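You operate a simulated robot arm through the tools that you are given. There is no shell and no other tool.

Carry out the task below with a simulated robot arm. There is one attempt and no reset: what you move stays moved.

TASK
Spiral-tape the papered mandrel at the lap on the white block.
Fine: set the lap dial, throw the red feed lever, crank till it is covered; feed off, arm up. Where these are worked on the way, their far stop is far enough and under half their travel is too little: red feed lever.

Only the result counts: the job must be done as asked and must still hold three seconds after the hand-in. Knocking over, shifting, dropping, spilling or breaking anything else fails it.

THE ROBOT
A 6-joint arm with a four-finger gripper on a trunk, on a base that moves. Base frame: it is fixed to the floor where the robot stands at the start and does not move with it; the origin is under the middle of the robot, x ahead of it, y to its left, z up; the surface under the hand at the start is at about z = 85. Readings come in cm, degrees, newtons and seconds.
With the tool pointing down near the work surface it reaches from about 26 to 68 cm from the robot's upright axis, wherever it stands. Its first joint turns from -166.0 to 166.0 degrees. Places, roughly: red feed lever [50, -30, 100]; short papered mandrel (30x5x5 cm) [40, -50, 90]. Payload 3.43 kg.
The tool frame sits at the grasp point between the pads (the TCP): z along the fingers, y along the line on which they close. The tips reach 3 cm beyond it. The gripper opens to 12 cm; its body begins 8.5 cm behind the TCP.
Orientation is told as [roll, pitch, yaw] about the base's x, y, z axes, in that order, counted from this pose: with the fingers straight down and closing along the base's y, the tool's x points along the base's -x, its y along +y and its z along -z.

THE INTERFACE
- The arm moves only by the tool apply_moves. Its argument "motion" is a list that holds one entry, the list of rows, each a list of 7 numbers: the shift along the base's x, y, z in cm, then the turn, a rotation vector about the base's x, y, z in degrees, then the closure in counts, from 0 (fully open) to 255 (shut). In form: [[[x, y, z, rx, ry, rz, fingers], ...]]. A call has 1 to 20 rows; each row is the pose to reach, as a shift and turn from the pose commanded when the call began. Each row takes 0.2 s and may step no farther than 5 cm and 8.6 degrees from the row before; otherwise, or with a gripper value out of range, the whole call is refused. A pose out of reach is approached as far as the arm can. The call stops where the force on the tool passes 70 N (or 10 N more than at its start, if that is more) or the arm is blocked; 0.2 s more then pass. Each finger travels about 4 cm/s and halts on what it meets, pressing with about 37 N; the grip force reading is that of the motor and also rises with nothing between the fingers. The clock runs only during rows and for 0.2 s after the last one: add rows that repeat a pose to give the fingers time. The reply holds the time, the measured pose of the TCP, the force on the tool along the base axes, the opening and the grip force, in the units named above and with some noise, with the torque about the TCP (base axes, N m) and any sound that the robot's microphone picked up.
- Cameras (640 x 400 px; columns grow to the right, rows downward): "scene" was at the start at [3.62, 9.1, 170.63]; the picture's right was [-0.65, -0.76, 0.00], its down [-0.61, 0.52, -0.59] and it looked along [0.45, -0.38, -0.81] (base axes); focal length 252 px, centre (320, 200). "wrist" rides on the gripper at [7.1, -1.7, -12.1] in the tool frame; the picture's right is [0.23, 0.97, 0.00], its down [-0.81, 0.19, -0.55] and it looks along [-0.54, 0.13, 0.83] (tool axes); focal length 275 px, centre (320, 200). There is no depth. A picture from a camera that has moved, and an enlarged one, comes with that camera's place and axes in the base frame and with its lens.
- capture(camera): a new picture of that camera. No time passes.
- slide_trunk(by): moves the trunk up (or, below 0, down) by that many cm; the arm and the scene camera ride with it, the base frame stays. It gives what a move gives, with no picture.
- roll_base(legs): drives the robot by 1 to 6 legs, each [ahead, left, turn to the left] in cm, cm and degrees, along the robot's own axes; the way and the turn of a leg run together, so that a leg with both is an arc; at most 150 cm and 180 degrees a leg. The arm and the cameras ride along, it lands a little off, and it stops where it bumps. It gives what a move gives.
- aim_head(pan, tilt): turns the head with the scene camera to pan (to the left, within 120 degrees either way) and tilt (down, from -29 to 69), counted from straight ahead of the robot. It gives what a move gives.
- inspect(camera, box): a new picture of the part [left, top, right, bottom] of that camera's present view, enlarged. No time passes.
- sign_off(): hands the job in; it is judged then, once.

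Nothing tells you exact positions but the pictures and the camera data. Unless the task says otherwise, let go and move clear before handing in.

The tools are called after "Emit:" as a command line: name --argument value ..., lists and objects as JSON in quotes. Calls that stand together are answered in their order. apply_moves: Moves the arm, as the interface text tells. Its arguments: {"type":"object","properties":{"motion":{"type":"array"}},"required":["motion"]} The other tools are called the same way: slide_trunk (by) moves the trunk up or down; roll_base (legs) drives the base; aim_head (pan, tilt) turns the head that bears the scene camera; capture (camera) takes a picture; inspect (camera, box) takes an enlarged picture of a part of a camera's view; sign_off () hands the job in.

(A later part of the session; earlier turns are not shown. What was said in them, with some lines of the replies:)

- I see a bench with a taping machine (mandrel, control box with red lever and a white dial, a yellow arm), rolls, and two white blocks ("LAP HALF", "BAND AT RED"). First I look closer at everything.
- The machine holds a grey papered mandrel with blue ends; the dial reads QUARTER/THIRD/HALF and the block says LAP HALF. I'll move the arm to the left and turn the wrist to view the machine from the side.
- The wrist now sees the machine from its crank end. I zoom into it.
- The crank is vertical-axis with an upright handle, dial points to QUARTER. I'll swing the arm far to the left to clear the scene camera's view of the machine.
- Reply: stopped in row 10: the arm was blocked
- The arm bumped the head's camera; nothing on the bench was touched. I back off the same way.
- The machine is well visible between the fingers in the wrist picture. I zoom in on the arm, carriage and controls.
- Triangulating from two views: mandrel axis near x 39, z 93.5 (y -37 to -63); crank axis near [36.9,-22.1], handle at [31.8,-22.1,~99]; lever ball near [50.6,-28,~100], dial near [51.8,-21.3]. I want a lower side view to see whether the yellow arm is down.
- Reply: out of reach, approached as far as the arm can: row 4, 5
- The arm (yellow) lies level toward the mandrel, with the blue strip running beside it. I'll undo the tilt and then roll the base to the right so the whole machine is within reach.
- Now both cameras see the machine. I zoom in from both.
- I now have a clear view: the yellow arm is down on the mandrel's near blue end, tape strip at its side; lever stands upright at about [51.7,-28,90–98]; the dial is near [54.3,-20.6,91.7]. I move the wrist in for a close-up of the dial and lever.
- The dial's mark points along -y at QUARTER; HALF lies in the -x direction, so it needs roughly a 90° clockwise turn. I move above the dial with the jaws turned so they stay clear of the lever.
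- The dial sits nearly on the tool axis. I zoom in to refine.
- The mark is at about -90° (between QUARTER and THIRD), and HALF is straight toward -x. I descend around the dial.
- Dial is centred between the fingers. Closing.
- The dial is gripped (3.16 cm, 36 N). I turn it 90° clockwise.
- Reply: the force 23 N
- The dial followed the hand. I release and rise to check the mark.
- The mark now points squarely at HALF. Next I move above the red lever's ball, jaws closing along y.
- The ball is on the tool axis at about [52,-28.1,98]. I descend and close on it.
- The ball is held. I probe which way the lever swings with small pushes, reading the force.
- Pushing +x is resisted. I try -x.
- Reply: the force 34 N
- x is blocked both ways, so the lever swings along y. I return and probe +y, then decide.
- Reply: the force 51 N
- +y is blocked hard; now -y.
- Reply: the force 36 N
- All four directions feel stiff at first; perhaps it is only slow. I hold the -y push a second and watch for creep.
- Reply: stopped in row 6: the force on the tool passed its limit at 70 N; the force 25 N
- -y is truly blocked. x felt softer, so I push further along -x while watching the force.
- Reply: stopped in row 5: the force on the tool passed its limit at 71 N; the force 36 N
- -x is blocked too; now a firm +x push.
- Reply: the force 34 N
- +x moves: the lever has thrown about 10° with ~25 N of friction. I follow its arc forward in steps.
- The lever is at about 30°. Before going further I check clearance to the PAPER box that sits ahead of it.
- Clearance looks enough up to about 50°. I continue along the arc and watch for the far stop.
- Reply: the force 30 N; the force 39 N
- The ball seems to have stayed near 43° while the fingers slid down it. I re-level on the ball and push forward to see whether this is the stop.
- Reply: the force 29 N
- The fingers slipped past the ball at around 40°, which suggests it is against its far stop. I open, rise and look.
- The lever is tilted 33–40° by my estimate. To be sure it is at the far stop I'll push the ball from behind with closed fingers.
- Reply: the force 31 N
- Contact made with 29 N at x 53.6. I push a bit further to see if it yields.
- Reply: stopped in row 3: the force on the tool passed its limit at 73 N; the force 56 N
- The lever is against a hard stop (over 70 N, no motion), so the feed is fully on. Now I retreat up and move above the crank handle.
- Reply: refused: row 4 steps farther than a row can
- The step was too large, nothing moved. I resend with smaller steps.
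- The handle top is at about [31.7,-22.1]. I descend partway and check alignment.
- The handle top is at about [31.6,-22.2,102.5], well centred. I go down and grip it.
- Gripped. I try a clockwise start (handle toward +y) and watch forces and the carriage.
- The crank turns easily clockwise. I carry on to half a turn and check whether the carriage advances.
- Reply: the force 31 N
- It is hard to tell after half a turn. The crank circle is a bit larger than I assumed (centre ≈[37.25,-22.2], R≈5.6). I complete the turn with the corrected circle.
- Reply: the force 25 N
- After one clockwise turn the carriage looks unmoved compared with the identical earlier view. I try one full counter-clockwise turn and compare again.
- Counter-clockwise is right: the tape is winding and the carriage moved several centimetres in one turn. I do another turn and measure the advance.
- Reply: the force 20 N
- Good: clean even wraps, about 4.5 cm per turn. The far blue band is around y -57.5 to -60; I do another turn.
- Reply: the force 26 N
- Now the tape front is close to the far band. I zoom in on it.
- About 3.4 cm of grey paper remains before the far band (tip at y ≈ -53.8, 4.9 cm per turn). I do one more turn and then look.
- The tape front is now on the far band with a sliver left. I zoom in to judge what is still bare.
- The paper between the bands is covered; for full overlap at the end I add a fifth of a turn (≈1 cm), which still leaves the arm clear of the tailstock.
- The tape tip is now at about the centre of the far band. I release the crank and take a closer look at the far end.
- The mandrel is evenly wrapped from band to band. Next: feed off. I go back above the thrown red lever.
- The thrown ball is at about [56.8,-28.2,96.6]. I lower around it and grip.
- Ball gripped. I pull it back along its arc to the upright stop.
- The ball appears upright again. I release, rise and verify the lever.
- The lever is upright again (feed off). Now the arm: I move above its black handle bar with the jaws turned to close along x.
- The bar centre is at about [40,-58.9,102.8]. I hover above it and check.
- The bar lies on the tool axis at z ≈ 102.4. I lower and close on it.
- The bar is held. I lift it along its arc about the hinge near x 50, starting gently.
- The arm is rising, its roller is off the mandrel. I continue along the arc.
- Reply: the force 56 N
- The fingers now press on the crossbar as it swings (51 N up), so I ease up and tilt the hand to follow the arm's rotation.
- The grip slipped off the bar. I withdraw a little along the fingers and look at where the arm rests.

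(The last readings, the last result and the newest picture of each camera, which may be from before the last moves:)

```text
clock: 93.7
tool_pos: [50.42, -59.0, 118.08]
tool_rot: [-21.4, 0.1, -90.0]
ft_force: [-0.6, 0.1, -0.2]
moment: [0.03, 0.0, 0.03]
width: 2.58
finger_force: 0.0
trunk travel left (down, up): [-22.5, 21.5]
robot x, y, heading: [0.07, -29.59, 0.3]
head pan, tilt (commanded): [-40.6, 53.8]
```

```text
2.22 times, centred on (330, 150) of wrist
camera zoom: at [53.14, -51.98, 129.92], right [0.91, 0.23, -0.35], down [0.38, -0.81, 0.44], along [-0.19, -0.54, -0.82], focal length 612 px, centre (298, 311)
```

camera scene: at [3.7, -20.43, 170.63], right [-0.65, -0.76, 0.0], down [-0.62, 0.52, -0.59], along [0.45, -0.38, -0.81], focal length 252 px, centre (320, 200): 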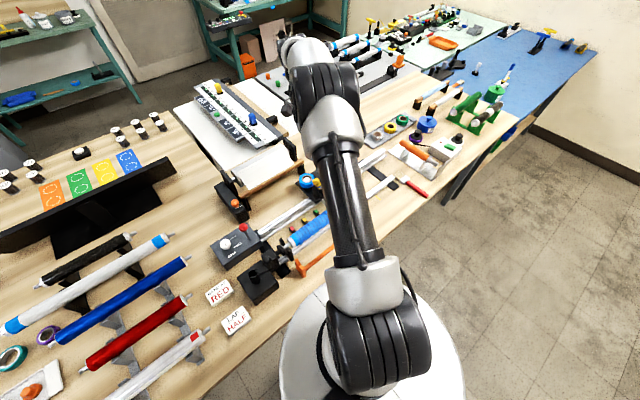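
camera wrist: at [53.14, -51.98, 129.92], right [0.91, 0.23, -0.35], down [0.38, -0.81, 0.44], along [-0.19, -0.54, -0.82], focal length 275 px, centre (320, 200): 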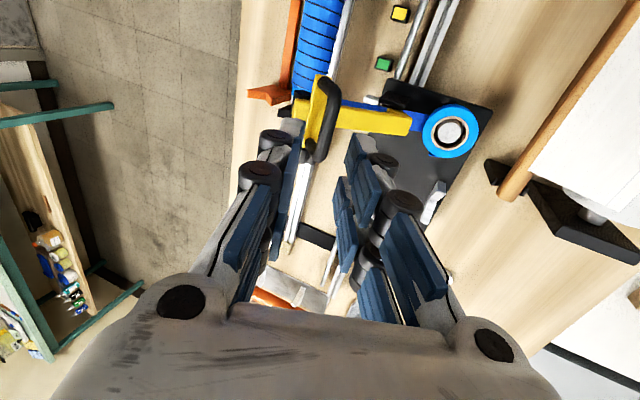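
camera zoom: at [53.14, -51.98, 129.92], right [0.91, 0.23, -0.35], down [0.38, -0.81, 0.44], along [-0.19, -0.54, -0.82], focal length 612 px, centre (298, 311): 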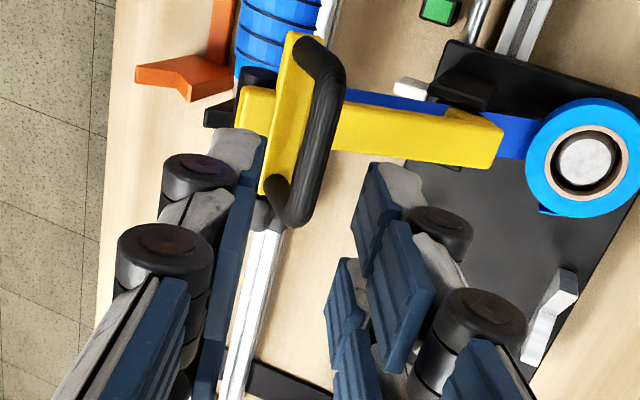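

The arm holds itself raised at roughly 42°. To bring it fully up I'll go behind it (robot side) with closed, vertical fingers and push it over toward +x.

Emit:
apply_moves --motion '[[[-1, 0, 2, 0, -4, 0, 255], [-4, 0, 3, 0, -10, 0, 255], [-8, 0, 3, 0, -16, 0, 255], [-12, 0, 3, 0, -21.5, 0, 255], [-16.4, 0, 3, 0, -21.5, 0, 255], [-16.4, 0, 3, 0, -21.5, 0, 255]]]'

Emit:
capture --camera "wrist"

Emit:
inspect --camera "wrist" --box '[260, 60, 500, 240]'

```text
clock: 95.1
tool_pos: [34.1, -59.0, 121.07]
tool_rot: [0.2, 0.1, -90.1]
ft_force: [-0.4, -0.5, -0.1]
moment: [0.01, 0.02, -0.02]
width: 0.0
finger_force: 33.2
trunk travel left (down, up): [-22.5, 21.5]
robot x, y, heading: [-0.2, -29.14, 0.2]
head pan, tilt (commanded): [-40.6, 53.8]
```

```text
taken
camera wrist: at [32.28, -51.89, 133.0], right [0.97, 0.23, 0.0], down [0.19, -0.81, 0.55], along [0.13, -0.54, -0.83], focal length 275 px, centre (320, 200)
```

wrist: 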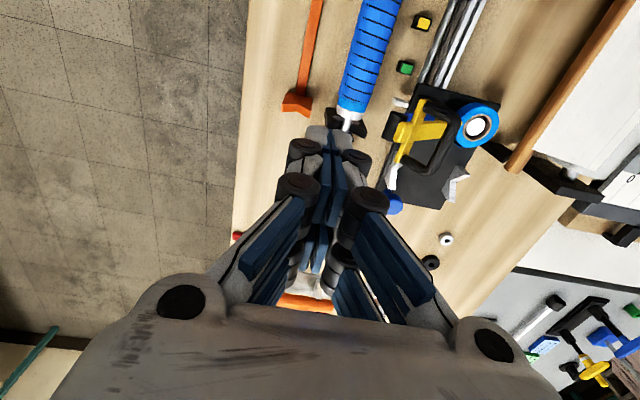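

```text
2.22 times, centred on (380, 150) of wrist
camera zoom: at [32.28, -51.89, 133.0], right [0.97, 0.23, 0.0], down [0.19, -0.81, 0.55], along [0.13, -0.54, -0.83], focal length 612 px, centre (187, 311)
```

zoom: 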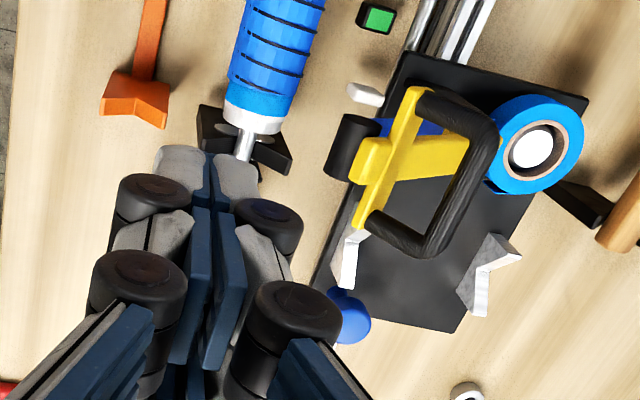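

The raised arm is clearly visible, roller at about [42.5,-60,103.5], hinge near [51.5,·,97]. I descend on the robot side of it.

Emit:
apply_moves --motion '[[[0, 0, -4.5, 0, 0, 0, 255], [0, 0, -9, 0, 0, 0, 255], [0, 0, -13, 0, 0, 0, 255], [0, 0, -17, 0, 0, 0, 255], [1.5, 0, -17, 0, 0, 0, 255], [3, 0, -17, 0, 0, 0, 255], [3, 0, -17, 0, 0, 0, 255]]]'

Emit:
capture --camera "wrist"

Emit:
capture --camera "scene"

```text
clock: 96.7
tool_pos: [37.09, -59.04, 104.15]
tool_rot: [0.2, 0.1, -89.9]
ft_force: [0.1, -1.0, 0.6]
moment: [0.02, 0.02, 0.0]
width: 0.0
finger_force: 32.9
trunk travel left (down, up): [-22.5, 21.5]
robot x, y, heading: [0.28, -29.44, 0.1]
head pan, tilt (commanded): [-40.6, 53.8]
```

```text
taken
camera wrist: at [35.27, -51.94, 116.16], right [0.97, 0.23, 0.0], down [0.19, -0.81, 0.55], along [0.13, -0.54, -0.83], focal length 275 px, centre (320, 200)
```

wrist: 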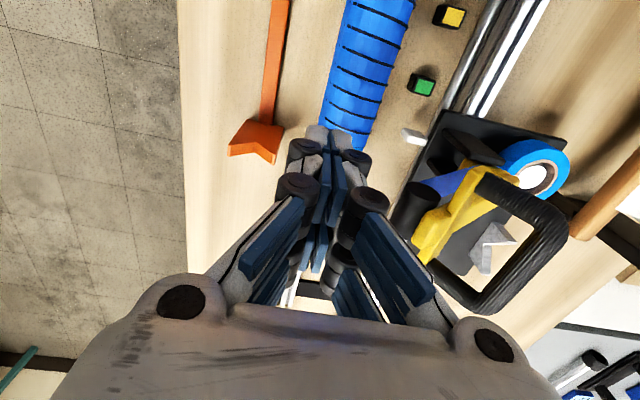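

```text
taken
camera scene: at [3.61, -20.38, 170.63], right [-0.65, -0.76, 0.0], down [-0.61, 0.52, -0.59], along [0.45, -0.38, -0.81], focal length 252 px, centre (320, 200)
```

scene: 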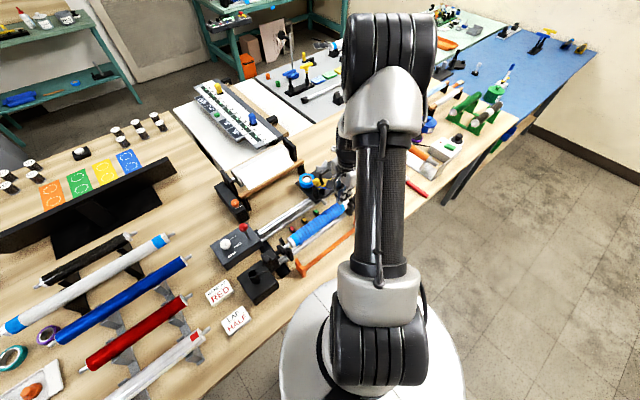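

The closed fingers are right behind the roller. I push +x to swing the arm over.

Emit:
apply_moves --motion '[[[0.8, 0, 0, 0, 0, 0, 255], [1.6, 0, 0, 0, 0, 0, 255], [2.4, 0, 0, 0, 0, 0, 255], [3.2, 0, 0.2, 0, 0, 0, 255], [4.0, 0, 0.4, 0, 0, 0, 255], [4.8, 0, 0.7, 0, 0, 0, 255], [5.6, 0, 1.0, 0, 0, 0, 255], [5.6, 0, 1.0, 0, 0, 0, 255]]]'

Emit:
capture --camera "wrist"

Emit:
inspect --camera "scene" --box '[270, 140, 370, 230]'

```text
clock: 98.5
tool_pos: [42.73, -58.9, 105.08]
tool_rot: [0.2, 0.2, -90.0]
ft_force: [-0.7, 0.1, 0.5]
moment: [-0.01, -0.01, 0.0]
width: 0.0
finger_force: 33.8
trunk travel left (down, up): [-22.5, 21.5]
robot x, y, heading: [0.14, -29.74, 0.2]
head pan, tilt (commanded): [-40.6, 53.8]
```

```text
taken
camera wrist: at [40.92, -51.87, 117.11], right [0.97, 0.23, 0.0], down [0.19, -0.81, 0.55], along [0.13, -0.54, -0.83], focal length 275 px, centre (320, 200)
```

wrist: 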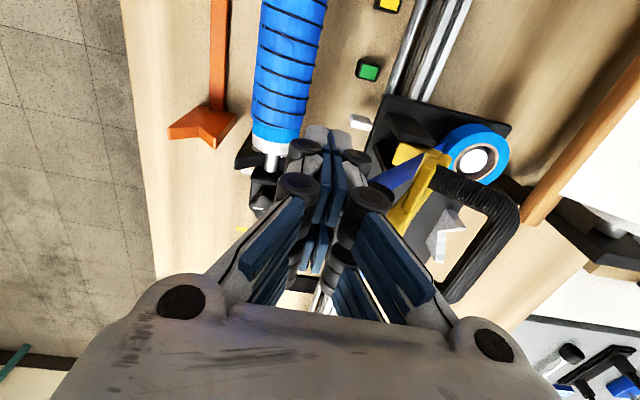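

```text
4.44 times, centred on (320, 185) of scene
camera zoom: at [3.62, -20.4, 170.63], right [-0.65, -0.76, 0.0], down [-0.61, 0.52, -0.59], along [0.45, -0.38, -0.81], focal length 1119 px, centre (320, 267)
```

zoom: 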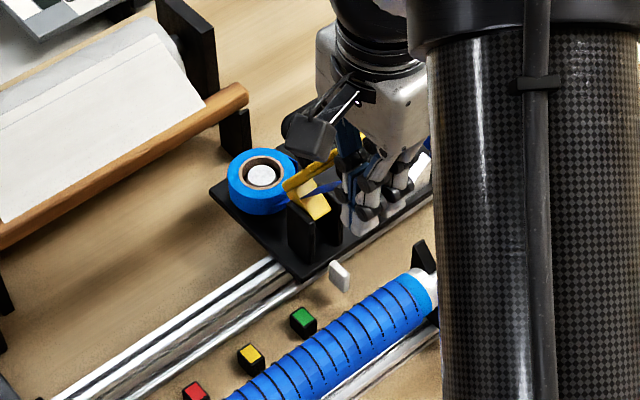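

The arm yields easily and stays put. I keep pushing.

Emit:
apply_moves --motion '[[[0.8, 0, 0.3, 0, 0, 0, 255], [1.6, 0, 0.6, 0, 0, 0, 255], [2.4, 0, 0.9, 0, 0, 0, 255], [3.2, 0, 1.2, 0, 0, 0, 255], [4.0, 0, 1.4, 0, 0, 0, 255], [4.8, 0, 1.6, 0, 0, 0, 255], [4.8, 0, 1.6, 0, 0, 0, 255]]]'

Emit:
capture --camera "wrist"

Emit:
inspect --camera "scene" --box '[270, 140, 370, 230]'

```text
clock: 100.1
tool_pos: [46.75, -58.99, 106.86]
tool_rot: [-0.3, 0.4, -90.1]
ft_force: [-32.6, -3.5, -10.4]
moment: [0.15, 0.18, -0.52]
width: 0.01
finger_force: 33.3
trunk travel left (down, up): [-22.5, 21.5]
robot x, y, heading: [-0.02, -29.46, 0.0]
head pan, tilt (commanded): [-40.6, 53.8]
```

```text
taken
camera wrist: at [45.08, -52.0, 118.79], right [0.97, 0.23, 0.0], down [0.19, -0.82, 0.55], along [0.12, -0.53, -0.84], focal length 275 px, centre (320, 200)
```

wrist: 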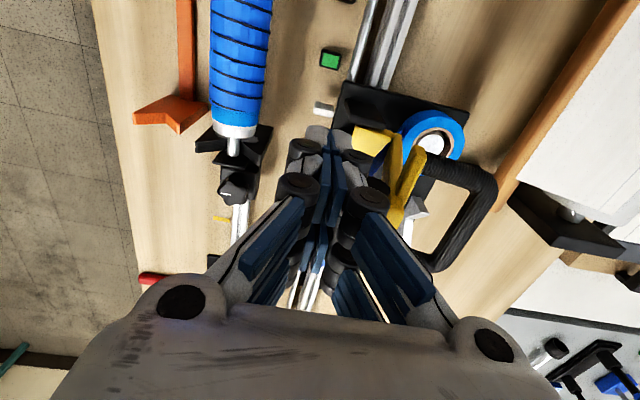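

```text
4.44 times, centred on (320, 185) of scene
camera zoom: at [3.13, -20.51, 170.63], right [-0.65, -0.76, 0.0], down [-0.61, 0.52, -0.59], along [0.45, -0.38, -0.81], focal length 1119 px, centre (320, 267)
```

zoom: 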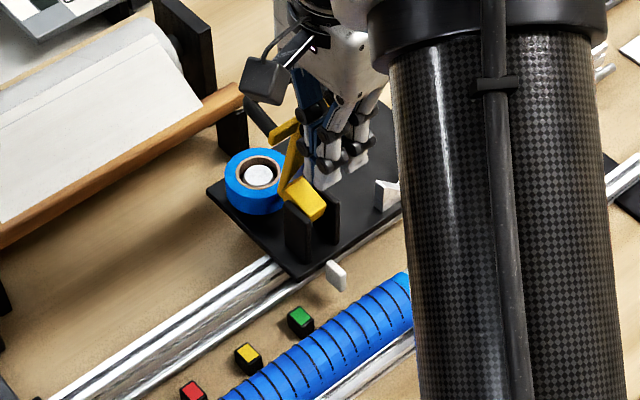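

The arm is near vertical and now resists with 33 N. I push slightly more to see if this is the stop.

Emit:
apply_moves --motion '[[[0.4, 0, 0, 0, 0, 0, 255], [0.8, 0, 0, 0, 0, 0, 255], [0.8, 0, 0, 0, 0, 0, 255]]]'

Emit:
inspect --camera "scene" --box '[270, 140, 370, 230]'

```text
clock: 100.9
tool_pos: [46.81, -58.79, 106.82]
tool_rot: [-0.5, 0.7, -90.1]
ft_force: [-56.7, -3.2, 2.7]
moment: [-0.07, 0.03, -0.82]
width: 0.01
finger_force: 33.0
trunk travel left (down, up): [-22.5, 21.5]
robot x, y, heading: [0.25, -29.3, 0.1]
head pan, tilt (commanded): [-40.6, 53.8]
```

```text
4.44 times, centred on (320, 185) of scene
camera zoom: at [2.65, -20.44, 170.66], right [-0.65, -0.76, 0.0], down [-0.61, 0.52, -0.59], along [0.45, -0.38, -0.8], focal length 1119 px, centre (320, 267)
```

zoom: 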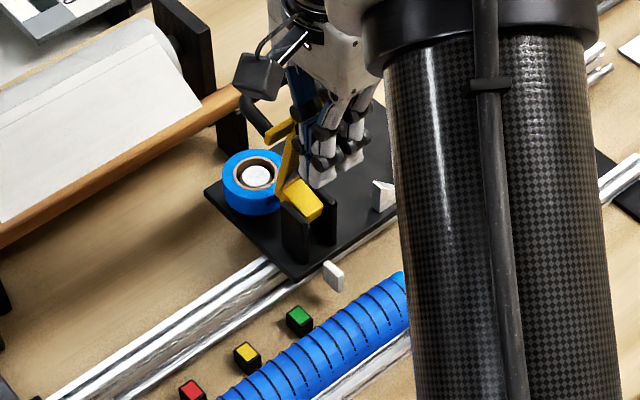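

That is the arm's upper stop. I back away and rise to see that it stays up.

Emit:
apply_moves --motion '[[[-2, 0, 0, 0, 0, 0, 255], [-4, 0, 0, 0, 0, 0, 255], [-7, 0, 2, 0, 0, 0, 255], [-9, 0, 6, 0, 0, 0, 255], [-10, 0, 10, 0, 0, 0, 255], [-10, 2, 14, 0, 0, 0, 255], [-10, 6, 16, 0, 0, 0, 255], [-10, 10, 16, 0, 0, 0, 255], [-10, 14, 16, 0, 0, 0, 255], [-10, 14, 16, 0, 0, 0, 255]]]'

Emit:
capture --camera "wrist"

Emit:
capture --camera "scene"

Emit:
inspect --camera "scene" --box '[200, 140, 380, 300]'

Emit:
inspect --camera "wrist" --box '[260, 60, 560, 260]'

```text
clock: 103.1
tool_pos: [38.27, -44.95, 122.81]
tool_rot: [0.2, 0.1, -90.0]
ft_force: [-0.6, -0.1, -0.6]
moment: [0.02, 0.02, 0.01]
width: 0.0
finger_force: 33.6
trunk travel left (down, up): [-22.5, 21.5]
robot x, y, heading: [-0.11, -29.75, -0.2]
head pan, tilt (commanded): [-40.6, 53.8]
```

```text
taken
camera wrist: at [36.54, -37.92, 134.78], right [0.97, 0.23, 0.0], down [0.19, -0.81, 0.55], along [0.13, -0.54, -0.83], focal length 275 px, centre (320, 200)
```

wrist: 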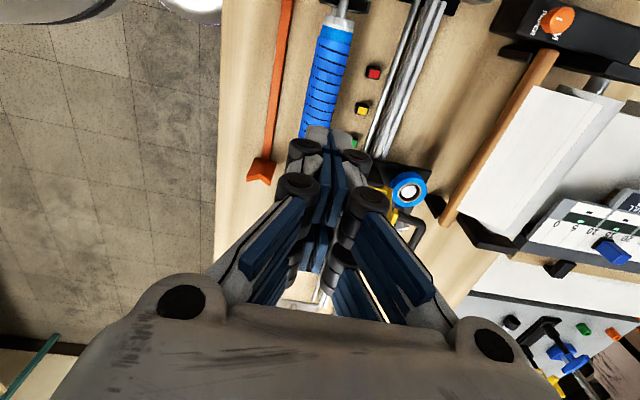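

```text
taken
camera scene: at [3.67, -20.49, 170.63], right [-0.65, -0.76, 0.0], down [-0.61, 0.52, -0.59], along [0.45, -0.38, -0.81], focal length 252 px, centre (320, 200)
```

scene: 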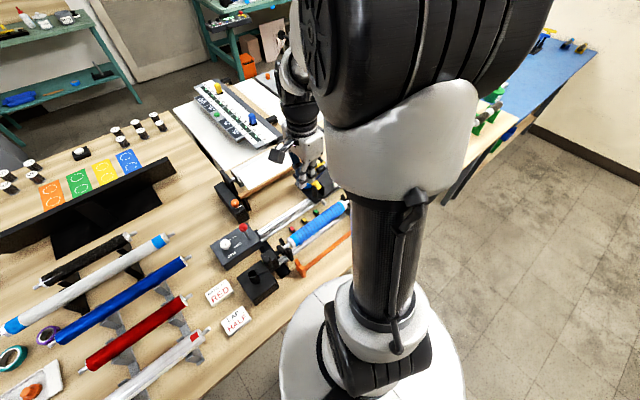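

```text
2.50 times, centred on (290, 220) of scene
camera zoom: at [3.67, -20.49, 170.63], right [-0.65, -0.76, 0.0], down [-0.61, 0.52, -0.59], along [0.45, -0.38, -0.81], focal length 629 px, centre (395, 150)
```

zoom: 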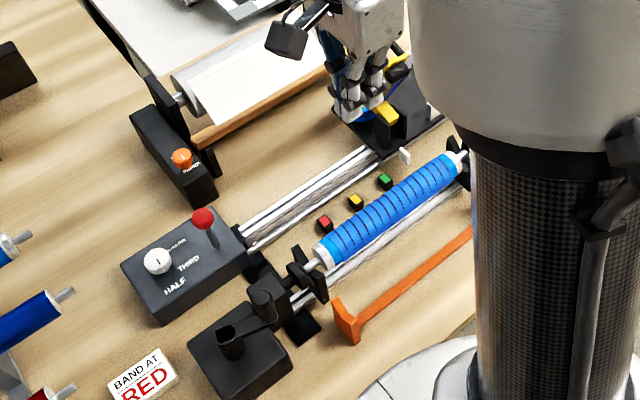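

```text
2.00 times, centred on (410, 160) of wrist
camera zoom: at [36.54, -37.92, 134.78], right [0.97, 0.23, 0.0], down [0.19, -0.81, 0.55], along [0.13, -0.54, -0.83], focal length 551 px, centre (140, 280)
```

zoom: 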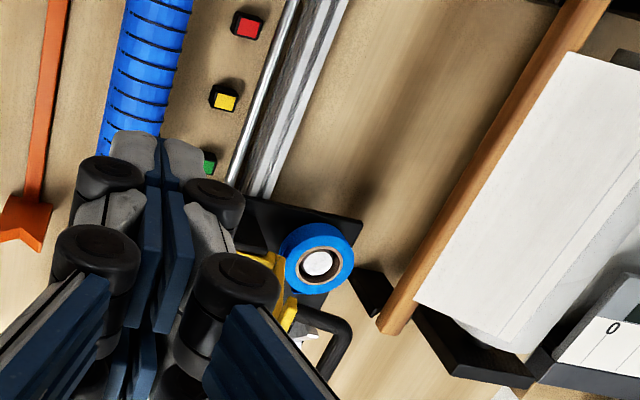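

The arm stays up. I move the hand well clear and check the whole machine once more.

Emit:
apply_moves --motion '[[[0, 1, 2, 0, 0, 8.2, 200], [0, 3, 4, 0, 0, 16.4, 150], [-0.6, 5, 6, 0, 0, 24.6, 110], [-1.2, 7, 8, 0, 0, 32.8, 60], [-1.8, 9, 8, 0, 0, 41, 20], [-2.4, 11, 8, 0, 0, 49.2, 0], [-3, 13, 8, 0, 0, 57.4, 0], [-3.6, 15, 8, 0, 0, 60, 0], [-4.2, 19, 8, 0, 0, 60, 0], [-4.8, 23, 8, 0, 0, 60, 0], [-5.3, 27, 8, 0, 0, 60, 0], [-5.3, 30, 8, 0, 0, 60, 0], [-5.3, 30, 8, 0, 0, 60, 0]]]'

Emit:
capture --camera "scene"

Emit:
inspect --camera "scene" --box '[200, 140, 380, 300]'

Emit:
capture --camera "wrist"

```text
clock: 105.9
tool_pos: [33.12, -14.89, 130.95]
tool_rot: [0.2, 0.2, -30.0]
ft_force: [0.5, 0.1, 0.1]
moment: [0.0, -0.01, 0.05]
width: 12.01
finger_force: 0.1
trunk travel left (down, up): [-22.5, 21.5]
robot x, y, heading: [0.01, -29.39, 0.1]
head pan, tilt (commanded): [-40.6, 53.8]
```

```text
taken
camera scene: at [3.61, -20.45, 170.63], right [-0.65, -0.76, 0.0], down [-0.61, 0.52, -0.59], along [0.45, -0.38, -0.81], focal length 252 px, centre (320, 200)
```

scene: 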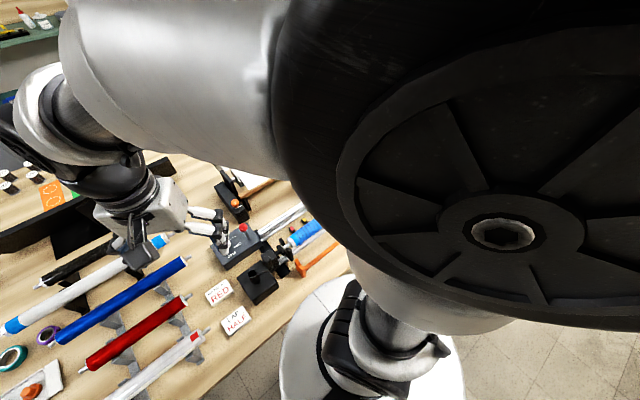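

```text
2.50 times, centred on (290, 220) of scene
camera zoom: at [3.61, -20.45, 170.63], right [-0.65, -0.76, 0.0], down [-0.61, 0.52, -0.59], along [0.45, -0.38, -0.81], focal length 629 px, centre (395, 150)
```

zoom: 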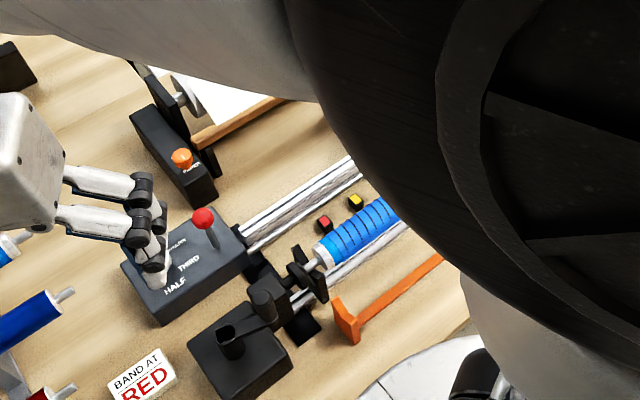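

```text
taken
camera wrist: at [26.03, -12.87, 142.88], right [0.29, 0.96, 0.0], down [0.8, -0.24, 0.55], along [0.53, -0.16, -0.83], focal length 275 px, centre (320, 200)
```

wrist: 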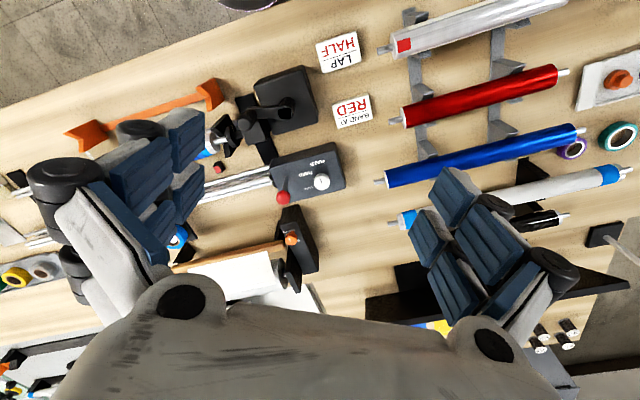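

I take one more overall view of the machine from the earlier vantage point.

Emit:
apply_moves --motion '[[[0, -4, 0, 0, 0, -6, 0], [0, -8, 0, 0, 0, -12, 0], [0, -12, 0, 0, 0, -18, 0], [0, -16, 0, 0, 0, -24, 0], [0, -20, 0, 0, 0, -30, 0], [0, -22, 0, 0, 0, -30, 0], [0, -22, 0, 0, 0, -30, 0]]]'

Emit:
capture --camera "wrist"

Emit:
inspect --camera "wrist" --box '[190, 20, 430, 240]'

Emit:
capture --camera "scene"

Emit:
inspect --camera "scene" --box '[200, 150, 380, 300]'

```text
clock: 107.5
tool_pos: [33.15, -36.94, 130.82]
tool_rot: [0.2, 0.1, -59.9]
ft_force: [0.2, 0.6, -0.3]
moment: [-0.01, -0.04, -0.02]
width: 12.0
finger_force: 0.0
trunk travel left (down, up): [-22.5, 21.5]
robot x, y, heading: [0.02, -29.5, 0.3]
head pan, tilt (commanded): [-40.6, 53.8]
```

```text
taken
camera wrist: at [28.03, -31.68, 142.94], right [0.73, 0.69, 0.0], down [0.57, -0.61, 0.55], along [0.38, -0.4, -0.83], focal length 275 px, centre (320, 200)
```

wrist: 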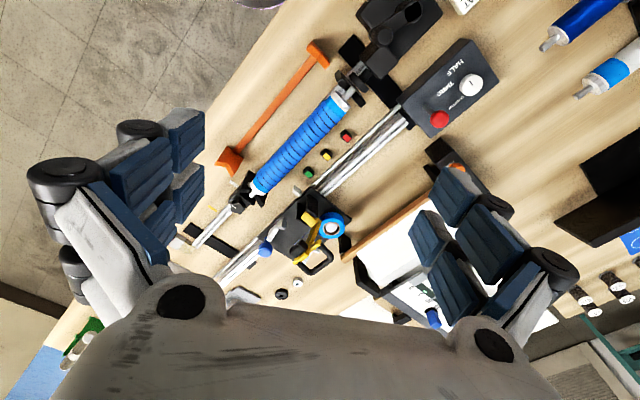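

```text
1.82 times, centred on (310, 130) of wrist
camera zoom: at [28.03, -31.68, 142.94], right [0.73, 0.69, 0.0], down [0.57, -0.61, 0.55], along [0.38, -0.4, -0.83], focal length 500 px, centre (338, 327)
```

zoom: 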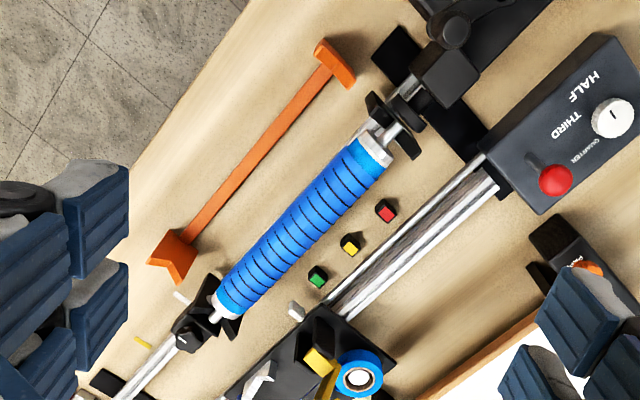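

```text
taken
camera scene: at [3.64, -20.39, 170.63], right [-0.65, -0.76, 0.0], down [-0.61, 0.52, -0.59], along [0.45, -0.38, -0.81], focal length 252 px, centre (320, 200)
```

scene: 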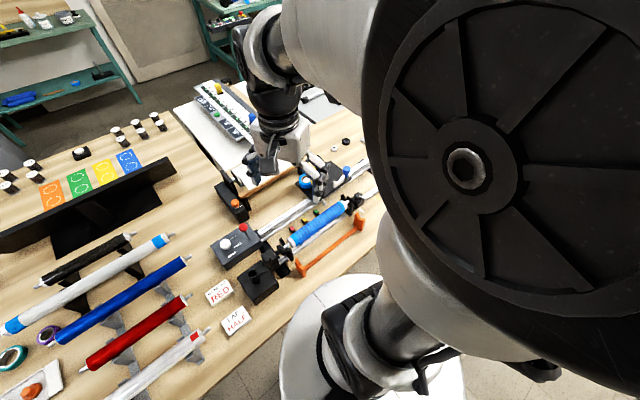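

```text
2.67 times, centred on (290, 225) of scene
camera zoom: at [3.64, -20.39, 170.63], right [-0.65, -0.76, 0.0], down [-0.61, 0.52, -0.59], along [0.45, -0.38, -0.81], focal length 671 px, centre (400, 133)
```

zoom: 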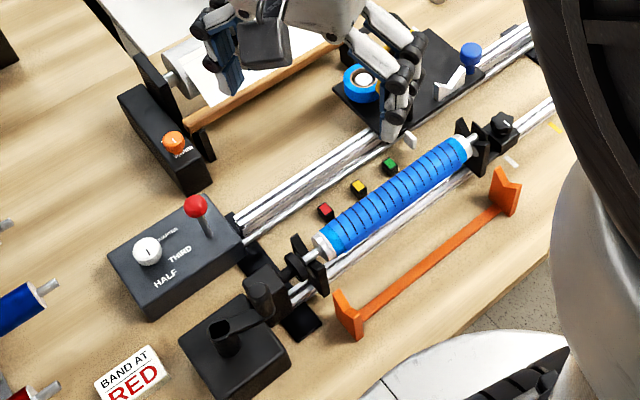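

Emit:
inspect --camera "wrist" --box '[230, 85, 360, 210]'

Emit:
inspect --camera "wrist" --box '[260, 180, 360, 280]'

Emit:
inspect --camera "scene" --box '[280, 180, 380, 270]'

Emit:
inspect --camera "wrist" --box '[390, 40, 500, 140]'

```text
3.20 times, centred on (295, 148) of wrist
camera zoom: at [28.03, -31.68, 142.94], right [0.73, 0.69, 0.0], down [0.57, -0.61, 0.55], along [0.38, -0.4, -0.83], focal length 881 px, centre (400, 368)
```

zoom: 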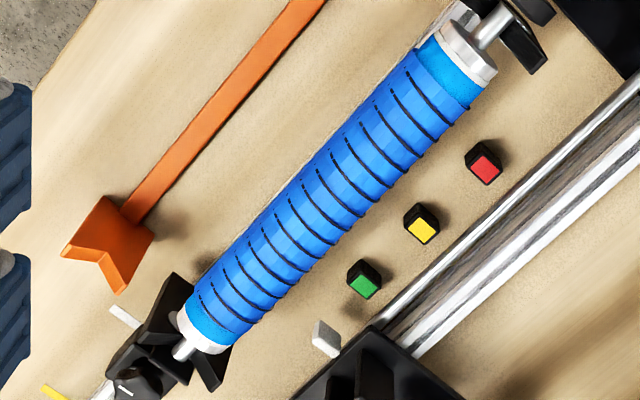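

```text
4.00 times, centred on (310, 230) of wrist
camera zoom: at [28.03, -31.68, 142.94], right [0.73, 0.69, 0.0], down [0.57, -0.61, 0.55], along [0.38, -0.4, -0.83], focal length 1101 px, centre (360, 80)
```

zoom: 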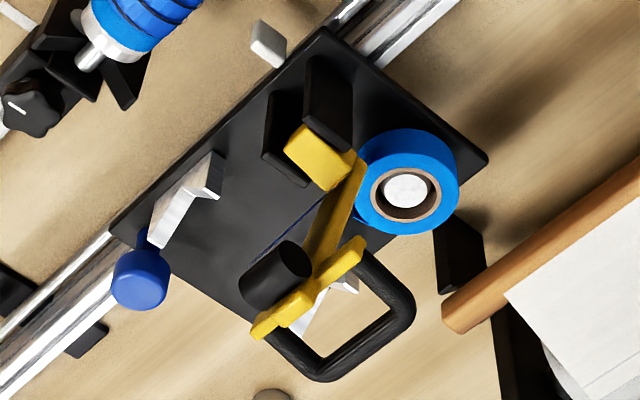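

```text
4.44 times, centred on (330, 225) of scene
camera zoom: at [3.64, -20.39, 170.63], right [-0.65, -0.76, 0.0], down [-0.61, 0.52, -0.59], along [0.45, -0.38, -0.81], focal length 1119 px, centre (276, 89)
```

zoom: 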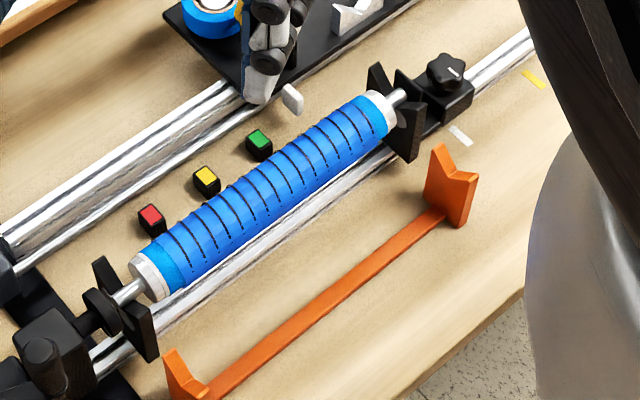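

```text
4.00 times, centred on (445, 90) of wrist
camera zoom: at [28.03, -31.68, 142.94], right [0.73, 0.69, 0.0], down [0.57, -0.61, 0.55], along [0.38, -0.4, -0.83], focal length 1101 px, centre (-180, 640)
```

zoom: 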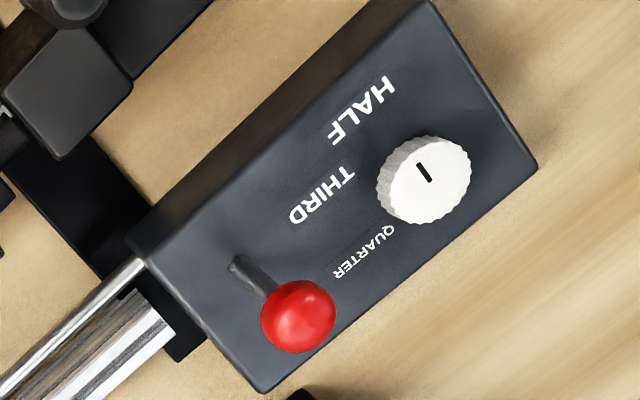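

The mandrel is evenly spiral-wrapped from band to band, the dial is at HALF, and the lever is back upright (feed off). The yellow arm stands up on its own and the hand is clear, so I hand the job in.

Emit:
sign_off

```text
The job is handed in.
```

I taped the papered mandrel at the lap on the white block (HALF) and handed the job in. I don't have the judge's result yet.

- **Dial:** I turned it about 90° clockwise, and its mark now points at HALF.
- **Red feed lever:** I threw it to its far stop. After the winding I pulled it back to its starting upright position, so the feed is off.
- **Cranking:** The first full turn, clockwise, moved nothing. Counter-clockwise wound the tape, and a little over four turns took it from the near blue band to the far one. The wraps are even and the paper between the bands is covered. Part of each blue end band is still uncovered.
- **Arm:** My grip slipped off its handle partway up. I pushed it the rest of the way to its upper stop with closed fingers, and it has stayed up.

Early on, while the arm was swinging left to clear the camera's view, it bumped the robot's own head camera. It touched nothing on the bench. In the last pictures nothing else on the bench looked moved, and the hand is clear of the machine.
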